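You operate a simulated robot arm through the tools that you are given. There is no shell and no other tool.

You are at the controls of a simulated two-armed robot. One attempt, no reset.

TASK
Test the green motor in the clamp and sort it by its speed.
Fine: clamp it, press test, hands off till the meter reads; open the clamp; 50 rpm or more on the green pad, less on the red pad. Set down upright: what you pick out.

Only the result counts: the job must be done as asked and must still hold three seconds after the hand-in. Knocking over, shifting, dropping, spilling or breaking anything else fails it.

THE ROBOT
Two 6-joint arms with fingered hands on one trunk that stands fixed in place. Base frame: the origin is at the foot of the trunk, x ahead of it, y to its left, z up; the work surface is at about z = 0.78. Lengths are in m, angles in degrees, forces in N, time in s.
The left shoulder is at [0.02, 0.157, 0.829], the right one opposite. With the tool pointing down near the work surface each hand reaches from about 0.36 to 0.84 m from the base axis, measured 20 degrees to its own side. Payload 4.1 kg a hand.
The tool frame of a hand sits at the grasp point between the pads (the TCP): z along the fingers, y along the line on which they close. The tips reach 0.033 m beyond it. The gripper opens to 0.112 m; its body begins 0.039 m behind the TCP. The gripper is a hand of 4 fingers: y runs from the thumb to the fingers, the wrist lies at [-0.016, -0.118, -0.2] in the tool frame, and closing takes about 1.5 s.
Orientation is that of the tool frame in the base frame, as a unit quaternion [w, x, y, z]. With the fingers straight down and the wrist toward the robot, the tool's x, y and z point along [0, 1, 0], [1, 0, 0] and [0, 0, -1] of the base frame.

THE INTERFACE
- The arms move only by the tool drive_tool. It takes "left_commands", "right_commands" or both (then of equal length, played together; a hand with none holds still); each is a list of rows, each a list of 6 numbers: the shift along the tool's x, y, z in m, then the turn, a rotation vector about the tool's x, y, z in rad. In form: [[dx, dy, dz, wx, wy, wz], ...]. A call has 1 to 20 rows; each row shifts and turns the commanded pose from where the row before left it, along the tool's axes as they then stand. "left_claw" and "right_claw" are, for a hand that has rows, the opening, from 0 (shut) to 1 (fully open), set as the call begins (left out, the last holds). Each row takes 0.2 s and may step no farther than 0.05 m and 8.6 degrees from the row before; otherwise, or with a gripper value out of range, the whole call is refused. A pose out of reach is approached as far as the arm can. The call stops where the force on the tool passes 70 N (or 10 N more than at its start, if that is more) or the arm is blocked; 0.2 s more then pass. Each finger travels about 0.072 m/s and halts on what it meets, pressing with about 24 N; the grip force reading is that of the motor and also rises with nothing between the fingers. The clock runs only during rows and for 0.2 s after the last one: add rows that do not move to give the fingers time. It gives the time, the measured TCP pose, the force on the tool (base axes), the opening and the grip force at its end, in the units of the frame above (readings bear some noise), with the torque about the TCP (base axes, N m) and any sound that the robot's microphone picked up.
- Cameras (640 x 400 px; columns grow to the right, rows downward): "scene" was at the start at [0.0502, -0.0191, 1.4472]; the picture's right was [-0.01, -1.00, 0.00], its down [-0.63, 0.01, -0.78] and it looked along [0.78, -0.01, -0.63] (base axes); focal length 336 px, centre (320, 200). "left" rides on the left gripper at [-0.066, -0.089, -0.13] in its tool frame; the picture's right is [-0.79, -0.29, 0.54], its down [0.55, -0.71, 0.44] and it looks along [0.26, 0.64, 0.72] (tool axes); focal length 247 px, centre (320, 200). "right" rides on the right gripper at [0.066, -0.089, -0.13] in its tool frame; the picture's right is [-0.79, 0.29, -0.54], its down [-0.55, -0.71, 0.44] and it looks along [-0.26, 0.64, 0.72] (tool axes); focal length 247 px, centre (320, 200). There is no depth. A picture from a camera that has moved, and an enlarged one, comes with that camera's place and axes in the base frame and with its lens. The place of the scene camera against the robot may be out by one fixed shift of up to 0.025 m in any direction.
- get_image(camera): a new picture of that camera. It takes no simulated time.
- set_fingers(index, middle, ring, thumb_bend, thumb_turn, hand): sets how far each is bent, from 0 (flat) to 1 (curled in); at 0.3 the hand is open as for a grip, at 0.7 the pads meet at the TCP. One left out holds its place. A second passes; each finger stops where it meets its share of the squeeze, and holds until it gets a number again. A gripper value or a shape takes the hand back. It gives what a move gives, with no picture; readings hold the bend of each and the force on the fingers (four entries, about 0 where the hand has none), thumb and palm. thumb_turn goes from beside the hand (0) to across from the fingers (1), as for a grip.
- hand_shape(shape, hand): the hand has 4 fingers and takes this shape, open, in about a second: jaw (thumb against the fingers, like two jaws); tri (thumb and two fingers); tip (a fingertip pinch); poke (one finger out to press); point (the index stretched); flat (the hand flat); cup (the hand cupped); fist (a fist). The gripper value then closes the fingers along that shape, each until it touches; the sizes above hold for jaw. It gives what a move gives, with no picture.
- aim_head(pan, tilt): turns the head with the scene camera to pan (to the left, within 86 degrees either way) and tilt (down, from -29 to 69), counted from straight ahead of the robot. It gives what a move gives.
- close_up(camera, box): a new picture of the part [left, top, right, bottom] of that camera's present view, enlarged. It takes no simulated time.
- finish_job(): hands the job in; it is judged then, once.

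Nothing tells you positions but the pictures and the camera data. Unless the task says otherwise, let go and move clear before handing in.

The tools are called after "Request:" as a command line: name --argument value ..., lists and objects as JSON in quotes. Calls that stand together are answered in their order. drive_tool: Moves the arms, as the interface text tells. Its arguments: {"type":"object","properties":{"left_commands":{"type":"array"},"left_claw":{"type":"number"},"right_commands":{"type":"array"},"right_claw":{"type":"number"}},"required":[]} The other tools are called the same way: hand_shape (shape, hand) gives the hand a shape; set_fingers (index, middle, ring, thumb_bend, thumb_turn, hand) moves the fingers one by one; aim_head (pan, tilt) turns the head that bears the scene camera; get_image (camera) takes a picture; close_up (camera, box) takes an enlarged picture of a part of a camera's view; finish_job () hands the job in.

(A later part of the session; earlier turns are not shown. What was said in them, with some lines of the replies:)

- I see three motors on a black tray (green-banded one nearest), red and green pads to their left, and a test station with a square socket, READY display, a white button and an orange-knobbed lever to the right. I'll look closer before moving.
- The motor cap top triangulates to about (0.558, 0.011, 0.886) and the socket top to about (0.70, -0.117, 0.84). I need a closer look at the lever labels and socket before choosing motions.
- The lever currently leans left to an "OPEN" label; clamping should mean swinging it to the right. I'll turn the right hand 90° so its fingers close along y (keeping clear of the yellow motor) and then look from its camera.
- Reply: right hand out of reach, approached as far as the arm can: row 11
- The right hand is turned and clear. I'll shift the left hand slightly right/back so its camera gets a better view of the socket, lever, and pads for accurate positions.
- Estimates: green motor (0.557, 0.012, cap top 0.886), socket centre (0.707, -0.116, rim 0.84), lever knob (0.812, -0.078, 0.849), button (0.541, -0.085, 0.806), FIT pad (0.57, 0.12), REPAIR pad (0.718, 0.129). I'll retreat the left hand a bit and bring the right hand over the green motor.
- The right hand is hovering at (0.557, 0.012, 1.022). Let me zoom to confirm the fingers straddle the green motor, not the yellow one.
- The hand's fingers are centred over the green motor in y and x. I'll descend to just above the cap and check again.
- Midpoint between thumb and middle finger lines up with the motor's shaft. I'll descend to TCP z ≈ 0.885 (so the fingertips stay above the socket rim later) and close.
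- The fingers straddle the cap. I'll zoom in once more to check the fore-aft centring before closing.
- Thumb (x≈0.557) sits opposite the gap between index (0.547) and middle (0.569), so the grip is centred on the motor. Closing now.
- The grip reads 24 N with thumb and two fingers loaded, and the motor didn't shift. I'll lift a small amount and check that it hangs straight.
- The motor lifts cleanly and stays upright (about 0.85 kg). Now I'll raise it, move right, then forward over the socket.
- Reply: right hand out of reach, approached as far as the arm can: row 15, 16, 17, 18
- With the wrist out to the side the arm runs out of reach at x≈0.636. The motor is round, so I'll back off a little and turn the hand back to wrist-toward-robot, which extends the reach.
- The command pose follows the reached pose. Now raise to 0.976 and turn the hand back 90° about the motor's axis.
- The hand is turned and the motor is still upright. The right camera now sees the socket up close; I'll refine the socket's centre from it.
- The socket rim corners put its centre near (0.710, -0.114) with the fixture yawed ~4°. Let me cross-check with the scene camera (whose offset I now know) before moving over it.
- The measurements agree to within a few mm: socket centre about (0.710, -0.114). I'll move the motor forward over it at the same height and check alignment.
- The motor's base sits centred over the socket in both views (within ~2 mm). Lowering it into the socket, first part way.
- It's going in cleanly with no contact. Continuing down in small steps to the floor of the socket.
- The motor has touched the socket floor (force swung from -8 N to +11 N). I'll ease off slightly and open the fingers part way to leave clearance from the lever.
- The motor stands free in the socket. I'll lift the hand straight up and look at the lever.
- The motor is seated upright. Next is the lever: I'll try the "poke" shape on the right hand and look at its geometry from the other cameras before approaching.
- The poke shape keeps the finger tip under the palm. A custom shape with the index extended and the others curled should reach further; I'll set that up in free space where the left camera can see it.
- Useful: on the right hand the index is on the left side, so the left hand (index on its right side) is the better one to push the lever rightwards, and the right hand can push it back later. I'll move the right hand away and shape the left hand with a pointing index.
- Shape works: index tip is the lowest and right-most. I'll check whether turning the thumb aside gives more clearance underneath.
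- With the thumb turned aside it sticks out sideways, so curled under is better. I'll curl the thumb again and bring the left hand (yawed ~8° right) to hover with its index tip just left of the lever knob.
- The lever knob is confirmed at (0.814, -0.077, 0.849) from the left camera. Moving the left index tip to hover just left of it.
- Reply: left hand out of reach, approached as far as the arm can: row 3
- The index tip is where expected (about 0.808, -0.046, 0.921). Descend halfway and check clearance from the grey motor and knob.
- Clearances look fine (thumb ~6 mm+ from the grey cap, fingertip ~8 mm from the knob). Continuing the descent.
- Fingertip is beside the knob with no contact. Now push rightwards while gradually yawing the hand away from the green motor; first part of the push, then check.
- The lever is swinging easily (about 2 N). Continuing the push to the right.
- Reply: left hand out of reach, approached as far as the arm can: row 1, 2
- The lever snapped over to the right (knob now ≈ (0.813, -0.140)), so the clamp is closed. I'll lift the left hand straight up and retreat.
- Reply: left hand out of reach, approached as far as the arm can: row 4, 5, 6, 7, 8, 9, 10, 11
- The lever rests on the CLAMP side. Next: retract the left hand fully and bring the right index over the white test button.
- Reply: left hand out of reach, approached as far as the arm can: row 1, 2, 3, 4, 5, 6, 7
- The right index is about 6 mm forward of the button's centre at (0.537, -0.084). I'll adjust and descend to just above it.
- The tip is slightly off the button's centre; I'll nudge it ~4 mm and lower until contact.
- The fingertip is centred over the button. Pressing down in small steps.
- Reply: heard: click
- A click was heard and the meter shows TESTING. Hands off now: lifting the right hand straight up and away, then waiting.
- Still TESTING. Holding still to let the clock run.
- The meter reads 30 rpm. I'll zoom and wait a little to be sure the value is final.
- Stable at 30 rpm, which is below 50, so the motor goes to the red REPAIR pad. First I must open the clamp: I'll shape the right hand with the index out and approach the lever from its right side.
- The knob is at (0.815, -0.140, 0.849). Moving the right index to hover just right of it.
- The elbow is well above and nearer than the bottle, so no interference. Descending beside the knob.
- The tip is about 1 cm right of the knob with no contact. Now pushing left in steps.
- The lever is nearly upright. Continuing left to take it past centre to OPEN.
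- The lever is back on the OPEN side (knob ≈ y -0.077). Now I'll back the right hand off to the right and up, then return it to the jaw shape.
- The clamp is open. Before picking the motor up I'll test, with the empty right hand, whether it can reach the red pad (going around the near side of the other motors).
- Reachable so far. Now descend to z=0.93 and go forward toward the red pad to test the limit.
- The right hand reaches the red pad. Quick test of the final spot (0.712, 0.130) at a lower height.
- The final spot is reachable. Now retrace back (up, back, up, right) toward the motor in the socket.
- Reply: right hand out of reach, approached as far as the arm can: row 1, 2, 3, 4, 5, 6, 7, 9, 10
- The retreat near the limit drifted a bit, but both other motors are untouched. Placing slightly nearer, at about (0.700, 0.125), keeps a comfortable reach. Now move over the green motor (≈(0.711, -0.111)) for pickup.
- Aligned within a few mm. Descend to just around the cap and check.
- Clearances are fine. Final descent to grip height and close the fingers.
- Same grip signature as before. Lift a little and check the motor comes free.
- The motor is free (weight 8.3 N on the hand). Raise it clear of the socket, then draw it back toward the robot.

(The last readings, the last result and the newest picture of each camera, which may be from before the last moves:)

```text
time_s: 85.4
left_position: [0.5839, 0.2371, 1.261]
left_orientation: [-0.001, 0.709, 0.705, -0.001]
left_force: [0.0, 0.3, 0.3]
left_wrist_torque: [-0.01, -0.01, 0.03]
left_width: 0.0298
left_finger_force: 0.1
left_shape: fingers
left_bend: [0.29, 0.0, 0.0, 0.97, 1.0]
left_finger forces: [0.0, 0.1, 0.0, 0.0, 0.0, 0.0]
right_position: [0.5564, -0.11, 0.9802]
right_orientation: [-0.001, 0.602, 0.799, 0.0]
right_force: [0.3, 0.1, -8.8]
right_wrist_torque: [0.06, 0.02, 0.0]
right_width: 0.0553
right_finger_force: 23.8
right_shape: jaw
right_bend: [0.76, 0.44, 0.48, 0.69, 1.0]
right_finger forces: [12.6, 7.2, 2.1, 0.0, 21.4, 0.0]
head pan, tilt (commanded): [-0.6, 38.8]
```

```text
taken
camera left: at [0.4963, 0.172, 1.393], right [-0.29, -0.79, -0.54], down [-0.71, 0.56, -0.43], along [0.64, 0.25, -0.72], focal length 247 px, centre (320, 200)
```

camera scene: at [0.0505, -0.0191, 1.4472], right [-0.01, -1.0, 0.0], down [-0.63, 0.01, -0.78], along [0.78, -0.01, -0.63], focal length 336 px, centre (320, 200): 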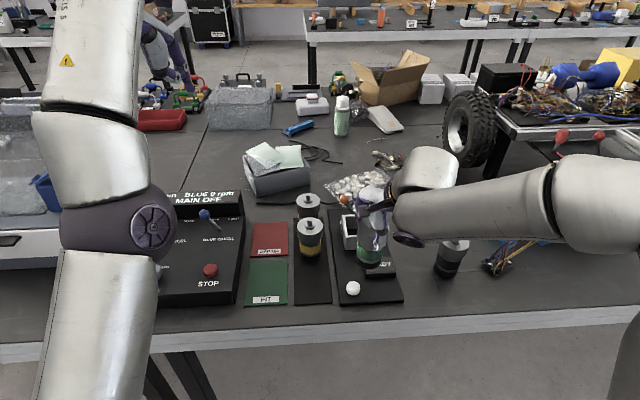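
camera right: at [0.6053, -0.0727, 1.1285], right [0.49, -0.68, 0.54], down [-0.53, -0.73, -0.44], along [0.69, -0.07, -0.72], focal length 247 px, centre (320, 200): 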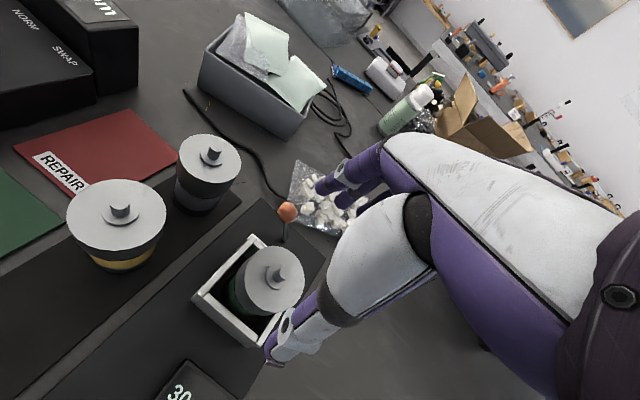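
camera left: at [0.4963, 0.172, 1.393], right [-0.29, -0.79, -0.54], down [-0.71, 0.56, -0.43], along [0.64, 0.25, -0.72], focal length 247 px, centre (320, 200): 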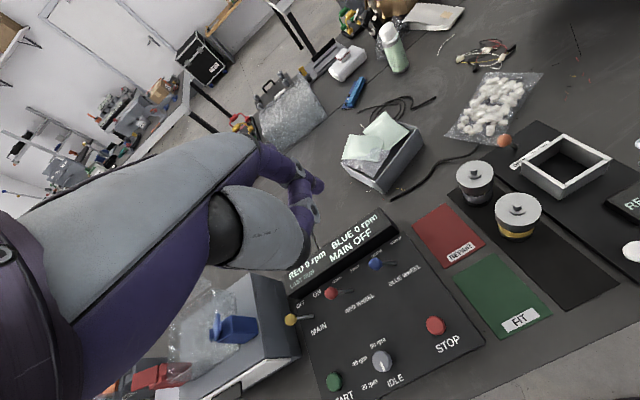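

Now carry it left at this height, in front of the other motors.

Request:
drive_tool --right_commands '[[0.0205, 0.0059, 0, 0, 0, 0], [0.0205, 0.0059, 0, 0, 0, 0], [0.0205, 0.0059, 0, 0, 0, 0], [0.0205, 0.0059, 0, 0, 0, 0], [0.0205, 0.0059, 0, 0, 0, 0], [0.0205, 0.0059, 0, 0, 0, 0], [0.0205, 0.0059, 0, 0, 0, 0], [0.0205, 0.0059, 0, 0, 0, 0], [0.0205, 0.0059, 0, 0, 0, 0], [0.0205, 0.0059, 0, 0, 0, 0], [0.0205, 0.0059, 0, 0, 0, 0], [0, 0, 0, 0, 0, 0]]'

Request:
get_image --camera "scene"

Request:
get_image --camera "left"

```text
time_s: 88.0
left_position: [0.5844, 0.2364, 1.2608]
left_orientation: [-0.001, 0.709, 0.705, -0.001]
left_force: [0.0, 0.1, 0.1]
left_wrist_torque: [0.01, 0.03, 0.0]
left_width: 0.0301
left_finger_force: 0.2
left_shape: fingers
left_bend: [0.29, 0.0, 0.0, 0.97, 1.0]
left_finger forces: [0.0, 0.0, 0.1, 0.0, 0.1, 0.0]
right_position: [0.5577, 0.1236, 0.9801]
right_orientation: [0.001, 0.603, 0.798, 0.0]
right_force: [-1.0, 0.1, -8.1]
right_wrist_torque: [0.07, 0.01, 0.03]
right_width: 0.055
right_finger_force: 23.4
right_shape: jaw
right_bend: [0.76, 0.44, 0.48, 0.69, 1.0]
right_finger forces: [12.8, 7.0, 2.4, 0.0, 21.2, 0.0]
head pan, tilt (commanded): [-0.6, 38.8]
```

```text
taken
camera scene: at [0.0504, -0.0191, 1.4472], right [-0.01, -1.0, 0.0], down [-0.63, 0.01, -0.78], along [0.78, -0.01, -0.63], focal length 336 px, centre (320, 200)
```

scene: 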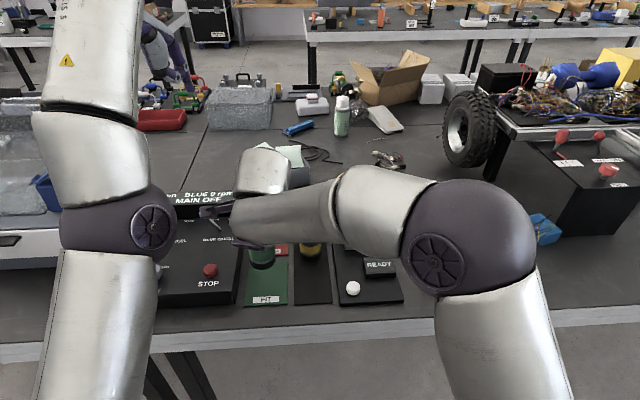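

```text
taken
camera left: at [0.4962, 0.172, 1.3931], right [-0.29, -0.79, -0.54], down [-0.71, 0.56, -0.43], along [0.64, 0.25, -0.72], focal length 247 px, centre (320, 200)
```

left: 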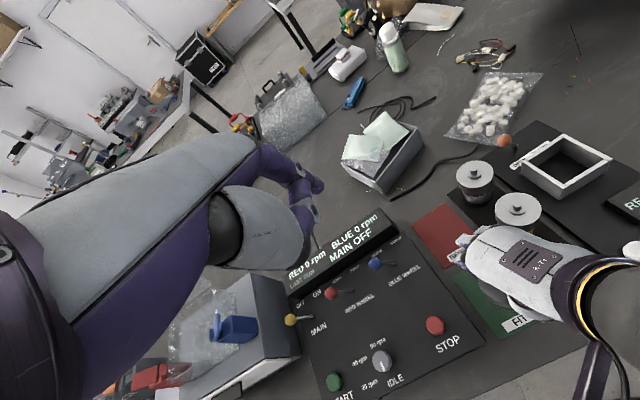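

Motor is over the FIT pad's airspace at y≈0.124. Lower to 0.925 and move forward to above the red pad.

Request:
drive_tool --right_commands '[[0, 0, 0.018, 0, 0, 0], [0, 0, 0.019, 0, 0, 0], [0, 0, 0.018, 0, 0, 0], [-0.0046, 0.0172, 0, 0, 0, 0], [-0.0046, 0.0172, 0, 0, 0, 0], [-0.0046, 0.0172, 0, 0, 0, 0], [-0.0046, 0.0172, 0, 0, 0, 0], [-0.0046, 0.0172, 0, 0, 0, 0], [-0.0046, 0.0172, 0, 0, 0, 0], [-0.0046, 0.0172, 0, 0, 0, 0], [-0.0046, 0.0172, 0, 0, 0, 0], [0, 0, 0, 0, 0, 0]]'

Request:
get_image --camera "right"

Request:
close_up --camera "left" --box '[380, 140, 580, 300]'

Request:
close_up --camera "scene" --box '[210, 170, 340, 310]'

```text
time_s: 90.6
left_position: [0.5843, 0.2368, 1.2606]
left_orientation: [-0.001, 0.709, 0.705, -0.001]
left_force: [-0.8, -0.8, 0.0]
left_wrist_torque: [0.02, -0.02, 0.02]
left_width: 0.0299
left_finger_force: 0.1
left_shape: fingers
left_bend: [0.29, 0.0, 0.0, 0.97, 1.0]
left_finger forces: [0.0, 0.0, 0.1, 0.0, 0.0, 0.1]
right_position: [0.6995, 0.1258, 0.9257]
right_orientation: [0.0, 0.602, 0.799, -0.001]
right_force: [0.3, -0.2, -8.6]
right_wrist_torque: [0.02, -0.03, 0.03]
right_width: 0.0551
right_finger_force: 24.4
right_shape: jaw
right_bend: [0.76, 0.44, 0.48, 0.69, 1.0]
right_finger forces: [12.7, 7.2, 2.6, 0.0, 21.3, 0.1]
head pan, tilt (commanded): [-0.6, 38.8]
```

```text
taken
camera right: at [0.5954, 0.164, 1.0552], right [0.49, -0.68, 0.54], down [-0.53, -0.73, -0.43], along [0.69, -0.07, -0.72], focal length 247 px, centre (320, 200)
```

right: 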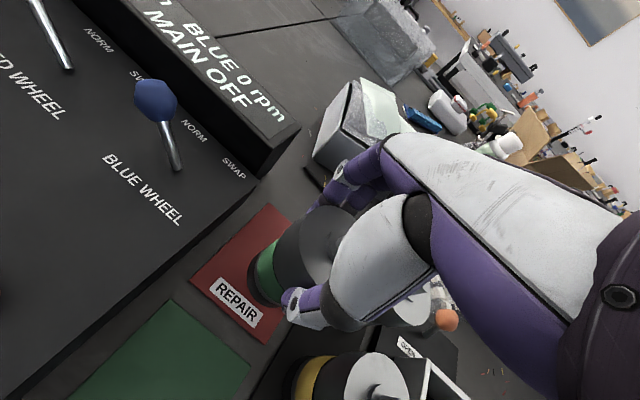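

```text
2.50 times, centred on (480, 220) of left
camera zoom: at [0.4962, 0.172, 1.3931], right [-0.29, -0.79, -0.54], down [-0.71, 0.56, -0.43], along [0.64, 0.25, -0.72], focal length 617 px, centre (-80, 150)
```

zoom: 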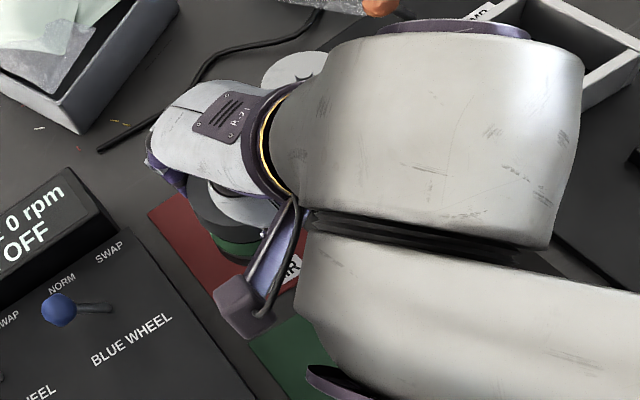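

```text
2.86 times, centred on (275, 240) of scene
camera zoom: at [0.0504, -0.0191, 1.4472], right [-0.01, -1.0, 0.0], down [-0.63, 0.01, -0.78], along [0.78, -0.01, -0.63], focal length 958 px, centre (449, 86)
```

zoom: 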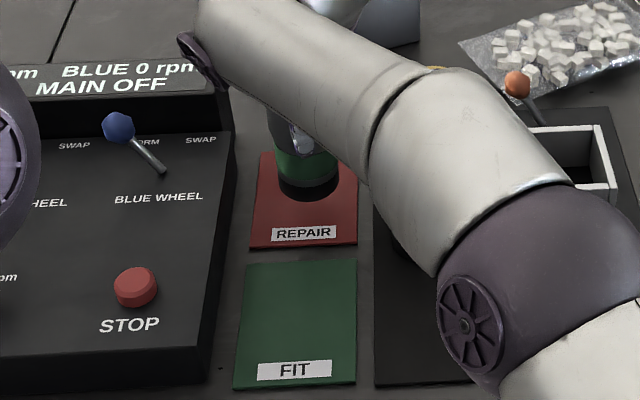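

The motor hangs upright over the red pad, well inside its edges. Lowering.

Request:
drive_tool --right_commands '[[0, 0, 0.012, 0, 0, 0], [0, 0, 0.012, 0, 0, 0], [0, 0, 0.01, 0, 0, 0], [0, 0, 0, 0, 0, 0]]'

Request:
close_up --camera "scene" --box '[230, 190, 320, 280]'

Request:
close_up --camera "right" --box '[160, 160, 400, 380]'

```text
time_s: 91.6
left_position: [0.5848, 0.2372, 1.2612]
left_orientation: [-0.001, 0.709, 0.705, -0.001]
left_force: [-0.8, -0.2, 0.4]
left_wrist_torque: [-0.02, 0.01, -0.01]
left_width: 0.0299
left_finger_force: 0.1
left_shape: fingers
left_bend: [0.29, 0.0, 0.0, 0.97, 1.0]
left_finger forces: [0.0, 0.0, 0.0, 0.0, 0.0, 0.0]
right_position: [0.7001, 0.1269, 0.8911]
right_orientation: [0.0, 0.603, 0.798, 0.0]
right_force: [0.4, 1.3, -9.0]
right_wrist_torque: [0.03, 0.01, 0.02]
right_width: 0.0551
right_finger_force: 23.9
right_shape: jaw
right_bend: [0.76, 0.44, 0.48, 0.69, 1.0]
right_finger forces: [12.6, 7.2, 2.7, 0.1, 21.3, 0.0]
head pan, tilt (commanded): [-0.6, 38.8]
```

```text
4.44 times, centred on (275, 235) of scene
camera zoom: at [0.0505, -0.0191, 1.4472], right [-0.01, -1.0, 0.0], down [-0.63, 0.01, -0.78], along [0.78, -0.01, -0.63], focal length 1491 px, centre (520, 44)
```

zoom: 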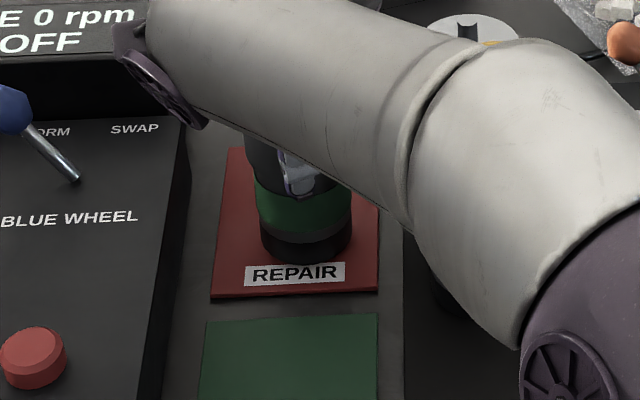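

```text
1.82 times, centred on (280, 270) of right
camera zoom: at [0.5955, 0.1647, 1.0209], right [0.49, -0.68, 0.54], down [-0.53, -0.73, -0.43], along [0.69, -0.07, -0.72], focal length 449 px, centre (393, 73)
```

zoom: 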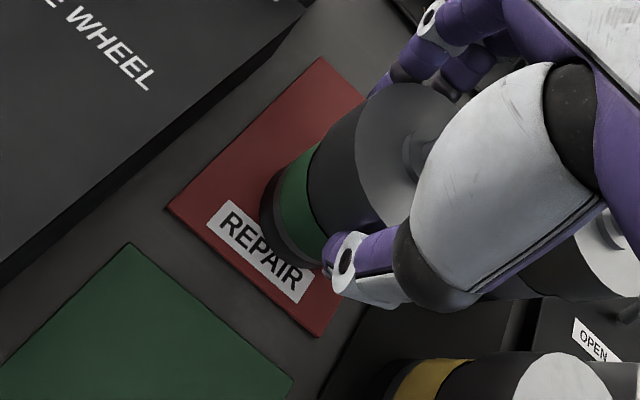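

Request:
drive_tool --right_commands '[[0, 0, 0.004, 0, 0, 0], [0, 0, 0.003, 0, 0, 0], [0, 0, 0, 0, 0, 0]]'

```text
time_s: 92.4
left_position: [0.585, 0.2359, 1.26]
left_orientation: [-0.001, 0.709, 0.705, -0.001]
left_force: [-1.2, -0.3, 0.3]
left_wrist_torque: [-0.01, -0.02, 0.0]
left_width: 0.0298
left_finger_force: 0.0
left_shape: fingers
left_bend: [0.29, 0.0, 0.0, 0.97, 1.0]
left_finger forces: [0.0, 0.0, 0.0, 0.1, 0.0, 0.0]
right_position: [0.7002, 0.1283, 0.8871]
right_orientation: [0.001, 0.602, 0.799, 0.002]
right_force: [-1.1, 4.8, 6.4]
right_wrist_torque: [0.06, 0.04, 0.03]
right_width: 0.055
right_finger_force: 24.3
right_shape: jaw
right_bend: [0.76, 0.44, 0.48, 0.69, 1.0]
right_finger forces: [13.7, 7.5, 1.9, 0.1, 22.7, 0.0]
head pan, tilt (commanded): [-0.6, 38.8]
```

The motor has touched down on the pad (force changed from -9 N to +6 N). Opening the fingers.

Request:
drive_tool --right_commands '[[0, 0, -0.001, 0, 0, 0], [0, 0, 0, 0, 0, 0], [0, 0, 0, 0, 0, 0], [0, 0, 0, 0, 0, 0], [0, 0, 0, 0, 0, 0], [0, 0, 0, 0, 0, 0]]' --right_claw 1.0

Request:
close_up --camera "scene" --box '[230, 190, 320, 280]'

Request:
close_up --camera "right" --box '[160, 160, 400, 380]'

```text
time_s: 93.8
left_position: [0.5836, 0.2362, 1.2609]
left_orientation: [-0.002, 0.709, 0.706, -0.001]
left_force: [0.3, 0.0, 0.0]
left_wrist_torque: [-0.01, 0.01, -0.02]
left_width: 0.0298
left_finger_force: 0.0
left_shape: fingers
left_bend: [0.29, 0.0, 0.0, 0.97, 1.0]
left_finger forces: [0.0, 0.0, 0.0, 0.0, 0.0, 0.0]
right_position: [0.7011, 0.127, 0.8847]
right_orientation: [0.0, 0.603, 0.798, 0.0]
right_force: [0.5, 0.2, -0.2]
right_wrist_torque: [0.0, -0.02, 0.04]
right_width: 0.1115
right_finger_force: 0.0
right_shape: jaw
right_bend: [0.3, 0.3, 0.3, 0.3, 0.98]
right_finger forces: [0.0, 0.1, 0.1, 0.0, 0.0, 0.0]
head pan, tilt (commanded): [-0.6, 38.8]
```

```text
4.44 times, centred on (275, 235) of scene
camera zoom: at [0.0502, -0.0191, 1.4472], right [-0.01, -1.0, 0.0], down [-0.63, 0.01, -0.78], along [0.78, -0.01, -0.63], focal length 1491 px, centre (520, 44)
```

zoom: 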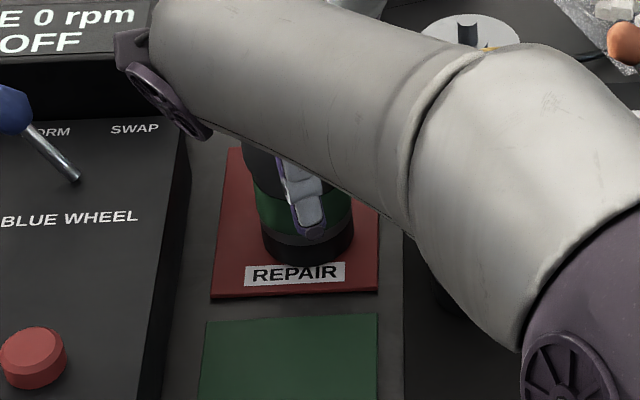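

```text
1.82 times, centred on (280, 270) of right
camera zoom: at [0.5955, 0.1649, 1.0155], right [0.49, -0.68, 0.54], down [-0.53, -0.73, -0.44], along [0.69, -0.07, -0.72], focal length 449 px, centre (393, 73)
```

zoom: 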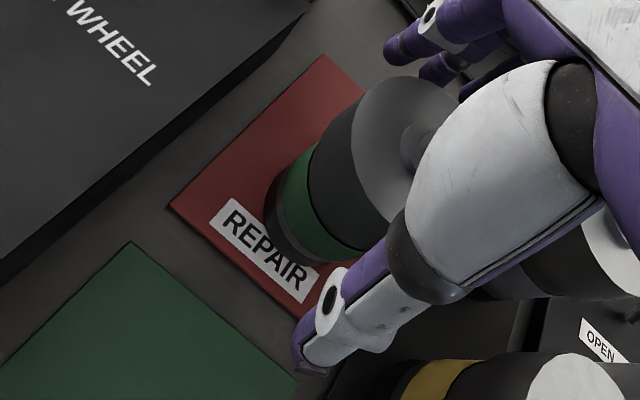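

Released cleanly. Retreating: first nearly straight up, staying inside the reach limit.

Request:
drive_tool --right_commands '[[0.0005, -0.002, -0.013, 0, 0, 0], [0.0005, -0.002, -0.013, 0, 0, 0], [0.0005, -0.002, -0.013, 0, 0, 0], [0, 0, 0, 0, 0, 0]]'

Request:
close_up --camera "right" --box '[160, 160, 460, 400]'

```text
time_s: 94.8
left_position: [0.584, 0.2362, 1.2606]
left_orientation: [-0.001, 0.709, 0.705, -0.002]
left_force: [0.2, -0.2, -0.6]
left_wrist_torque: [0.0, -0.03, 0.0]
left_width: 0.0297
left_finger_force: 0.1
left_shape: fingers
left_bend: [0.29, 0.0, 0.0, 0.97, 1.0]
left_finger forces: [0.1, 0.0, 0.0, 0.0, 0.0, 0.0]
right_position: [0.6938, 0.1258, 0.9251]
right_orientation: [0.0, 0.603, 0.798, -0.001]
right_force: [-0.6, -0.6, -0.9]
right_wrist_torque: [0.05, -0.04, -0.03]
right_width: 0.1117
right_finger_force: 0.0
right_shape: jaw
right_bend: [0.3, 0.3, 0.3, 0.3, 0.98]
right_finger forces: [0.1, 0.1, 0.1, 0.0, 0.1, 0.1]
head pan, tilt (commanded): [-0.6, 38.8]
```

```text
1.67 times, centred on (310, 280) of right
camera zoom: at [0.5898, 0.1642, 1.0543], right [0.49, -0.68, 0.54], down [-0.53, -0.73, -0.44], along [0.69, -0.07, -0.72], focal length 412 px, centre (337, 67)
```

zoom: 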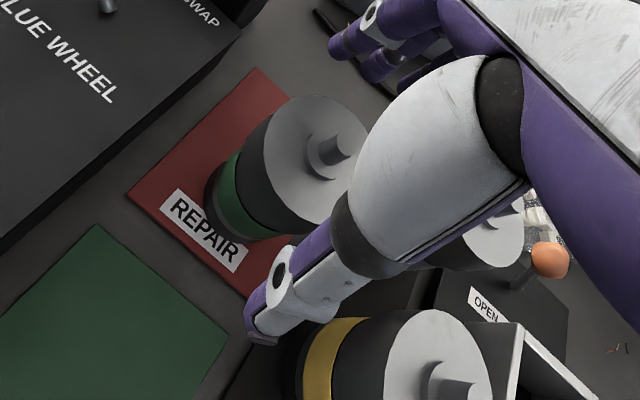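

Clear so far with no contact. Continue back and up.

Request:
drive_tool --right_commands '[[0.0028, -0.0096, -0.015, 0, 0, 0], [0.0028, -0.0096, -0.015, 0, 0, 0], [0.0028, -0.0096, -0.015, 0, 0, 0], [0.0083, -0.0288, -0.01, 0, 0, 0], [0.0083, -0.0288, -0.01, 0, 0, 0], [0.0083, -0.0288, -0.01, 0, 0, 0], [0, 0, 0, 0, 0, 0]]'

Request:
get_image --camera "right"

Request:
get_image --camera "left"

```text
time_s: 96.4
left_position: [0.5843, 0.2361, 1.2605]
left_orientation: [-0.002, 0.709, 0.705, -0.002]
left_force: [-0.1, 0.3, -0.4]
left_wrist_torque: [-0.01, 0.02, -0.02]
left_width: 0.0297
left_finger_force: 0.0
left_shape: fingers
left_bend: [0.29, 0.0, 0.0, 0.97, 1.0]
left_finger forces: [0.0, 0.0, 0.0, 0.0, 0.1, 0.0]
right_position: [0.5735, 0.1252, 1.0013]
right_orientation: [0.0, 0.603, 0.798, 0.0]
right_force: [0.9, -1.0, 0.1]
right_wrist_torque: [0.01, 0.03, 0.01]
right_width: 0.1116
right_finger_force: 0.1
right_shape: jaw
right_bend: [0.3, 0.3, 0.3, 0.3, 0.98]
right_finger forces: [0.1, 0.0, 0.0, 0.0, 0.1, 0.0]
head pan, tilt (commanded): [-0.6, 38.8]
```

```text
taken
camera right: at [0.4689, 0.1635, 1.1309], right [0.49, -0.68, 0.54], down [-0.53, -0.73, -0.44], along [0.69, -0.07, -0.72], focal length 247 px, centre (320, 200)
```

right: 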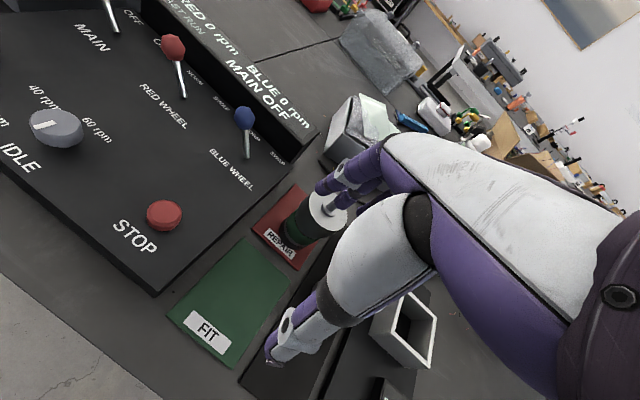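

```text
taken
camera left: at [0.4961, 0.1721, 1.3931], right [-0.29, -0.79, -0.54], down [-0.71, 0.56, -0.43], along [0.64, 0.25, -0.72], focal length 247 px, centre (320, 200)
```

left: 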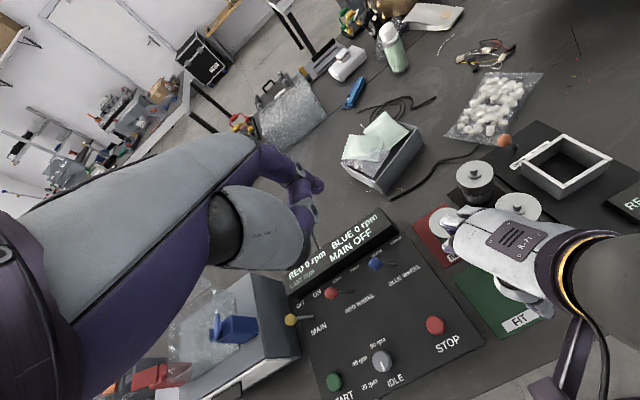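

The right hand is clear. Moving it well away to the right and then verifying the final state.

Request:
drive_tool --right_commands '[[0, 0, -0.03, 0, 0, 0], [-0.0379, -0.019, -0.005, 0, 0, 0], [-0.0379, -0.019, -0.005, 0, 0, 0], [-0.0379, -0.019, -0.005, 0, 0, 0], [-0.0379, -0.019, -0.005, 0, 0, 0], [-0.0379, -0.019, -0.005, 0, 0, 0], [-0.0379, -0.019, -0.005, 0, 0, 0], [-0.0379, -0.019, -0.005, 0, 0, 0], [-0.0379, -0.019, -0.005, 0, 0, 0], [-0.0379, -0.019, -0.005, 0, 0, 0], [0, 0, 0, 0, 0, 0]]'

Request:
get_image --camera "scene"

Request:
close_up --camera "left" --box '[390, 90, 640, 340]'

Request:
close_up --camera "scene" --box '[230, 180, 410, 310]'

```text
time_s: 98.8
left_position: [0.5847, 0.2362, 1.2606]
left_orientation: [-0.001, 0.708, 0.706, -0.001]
left_force: [0.3, 0.4, 0.1]
left_wrist_torque: [0.02, 0.01, 0.01]
left_width: 0.0298
left_finger_force: 0.1
left_shape: fingers
left_bend: [0.29, 0.0, 0.0, 0.97, 1.0]
left_finger forces: [0.0, 0.0, 0.1, 0.0, 0.1, 0.0]
right_position: [0.505, -0.2481, 1.0753]
right_orientation: [0.0, 0.602, 0.798, 0.0]
right_force: [-0.7, 0.6, -0.1]
right_wrist_torque: [0.02, 0.03, 0.02]
right_width: 0.1116
right_finger_force: 0.0
right_shape: jaw
right_bend: [0.3, 0.3, 0.3, 0.3, 0.98]
right_finger forces: [0.0, 0.0, 0.0, 0.0, 0.0, 0.0]
head pan, tilt (commanded): [-0.6, 38.8]
```

```text
taken
camera scene: at [0.0502, -0.019, 1.4472], right [-0.01, -1.0, 0.0], down [-0.63, 0.01, -0.78], along [0.78, -0.01, -0.63], focal length 336 px, centre (320, 200)
```

scene: 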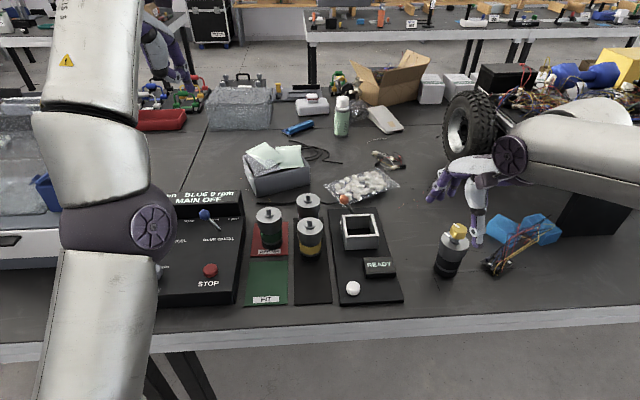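

```text
1.60 times, centred on (515, 215) of left
camera zoom: at [0.496, 0.1721, 1.3932], right [-0.29, -0.79, -0.54], down [-0.71, 0.56, -0.43], along [0.64, 0.25, -0.72], focal length 395 px, centre (8, 176)
```

zoom: 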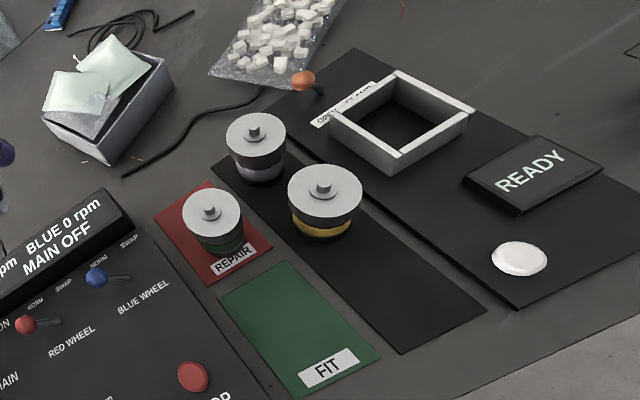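

```text
3.08 times, centred on (320, 245) of scene
camera zoom: at [0.0502, -0.019, 1.4472], right [-0.01, -1.0, 0.0], down [-0.63, 0.01, -0.78], along [0.78, -0.01, -0.63], focal length 1032 px, centre (320, 62)
```

zoom: 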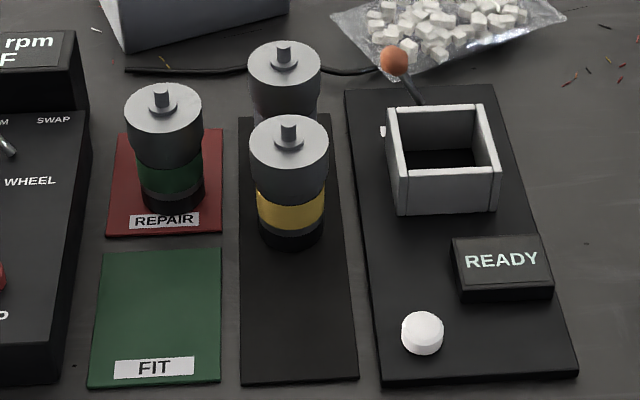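

The green-banded motor stands upright on the red REPAIR pad, the clamp is open and empty, and the other motors and objects are where they started. Both hands are clear, so I'm handing in.

Request:
finish_job

```text
The job is handed in.
```

The green motor tested at 30 rpm, below the 50 rpm limit, so I put it on the red REPAIR pad.

- **Test:** I clamped the motor, pressed the test button and kept both hands off until the meter settled on 30 rpm.
- **Placement:** I opened the clamp, lifted the motor out and set it down upright inside the edges of the red pad.
- **Surroundings:** In the last pictures, the yellow and grey motors and everything else on the bench look unmoved. The clamp is open and empty, and both hands are clear.

I handed the job in, but the system gave no verdict, so I can't say whether it was judged a pass.
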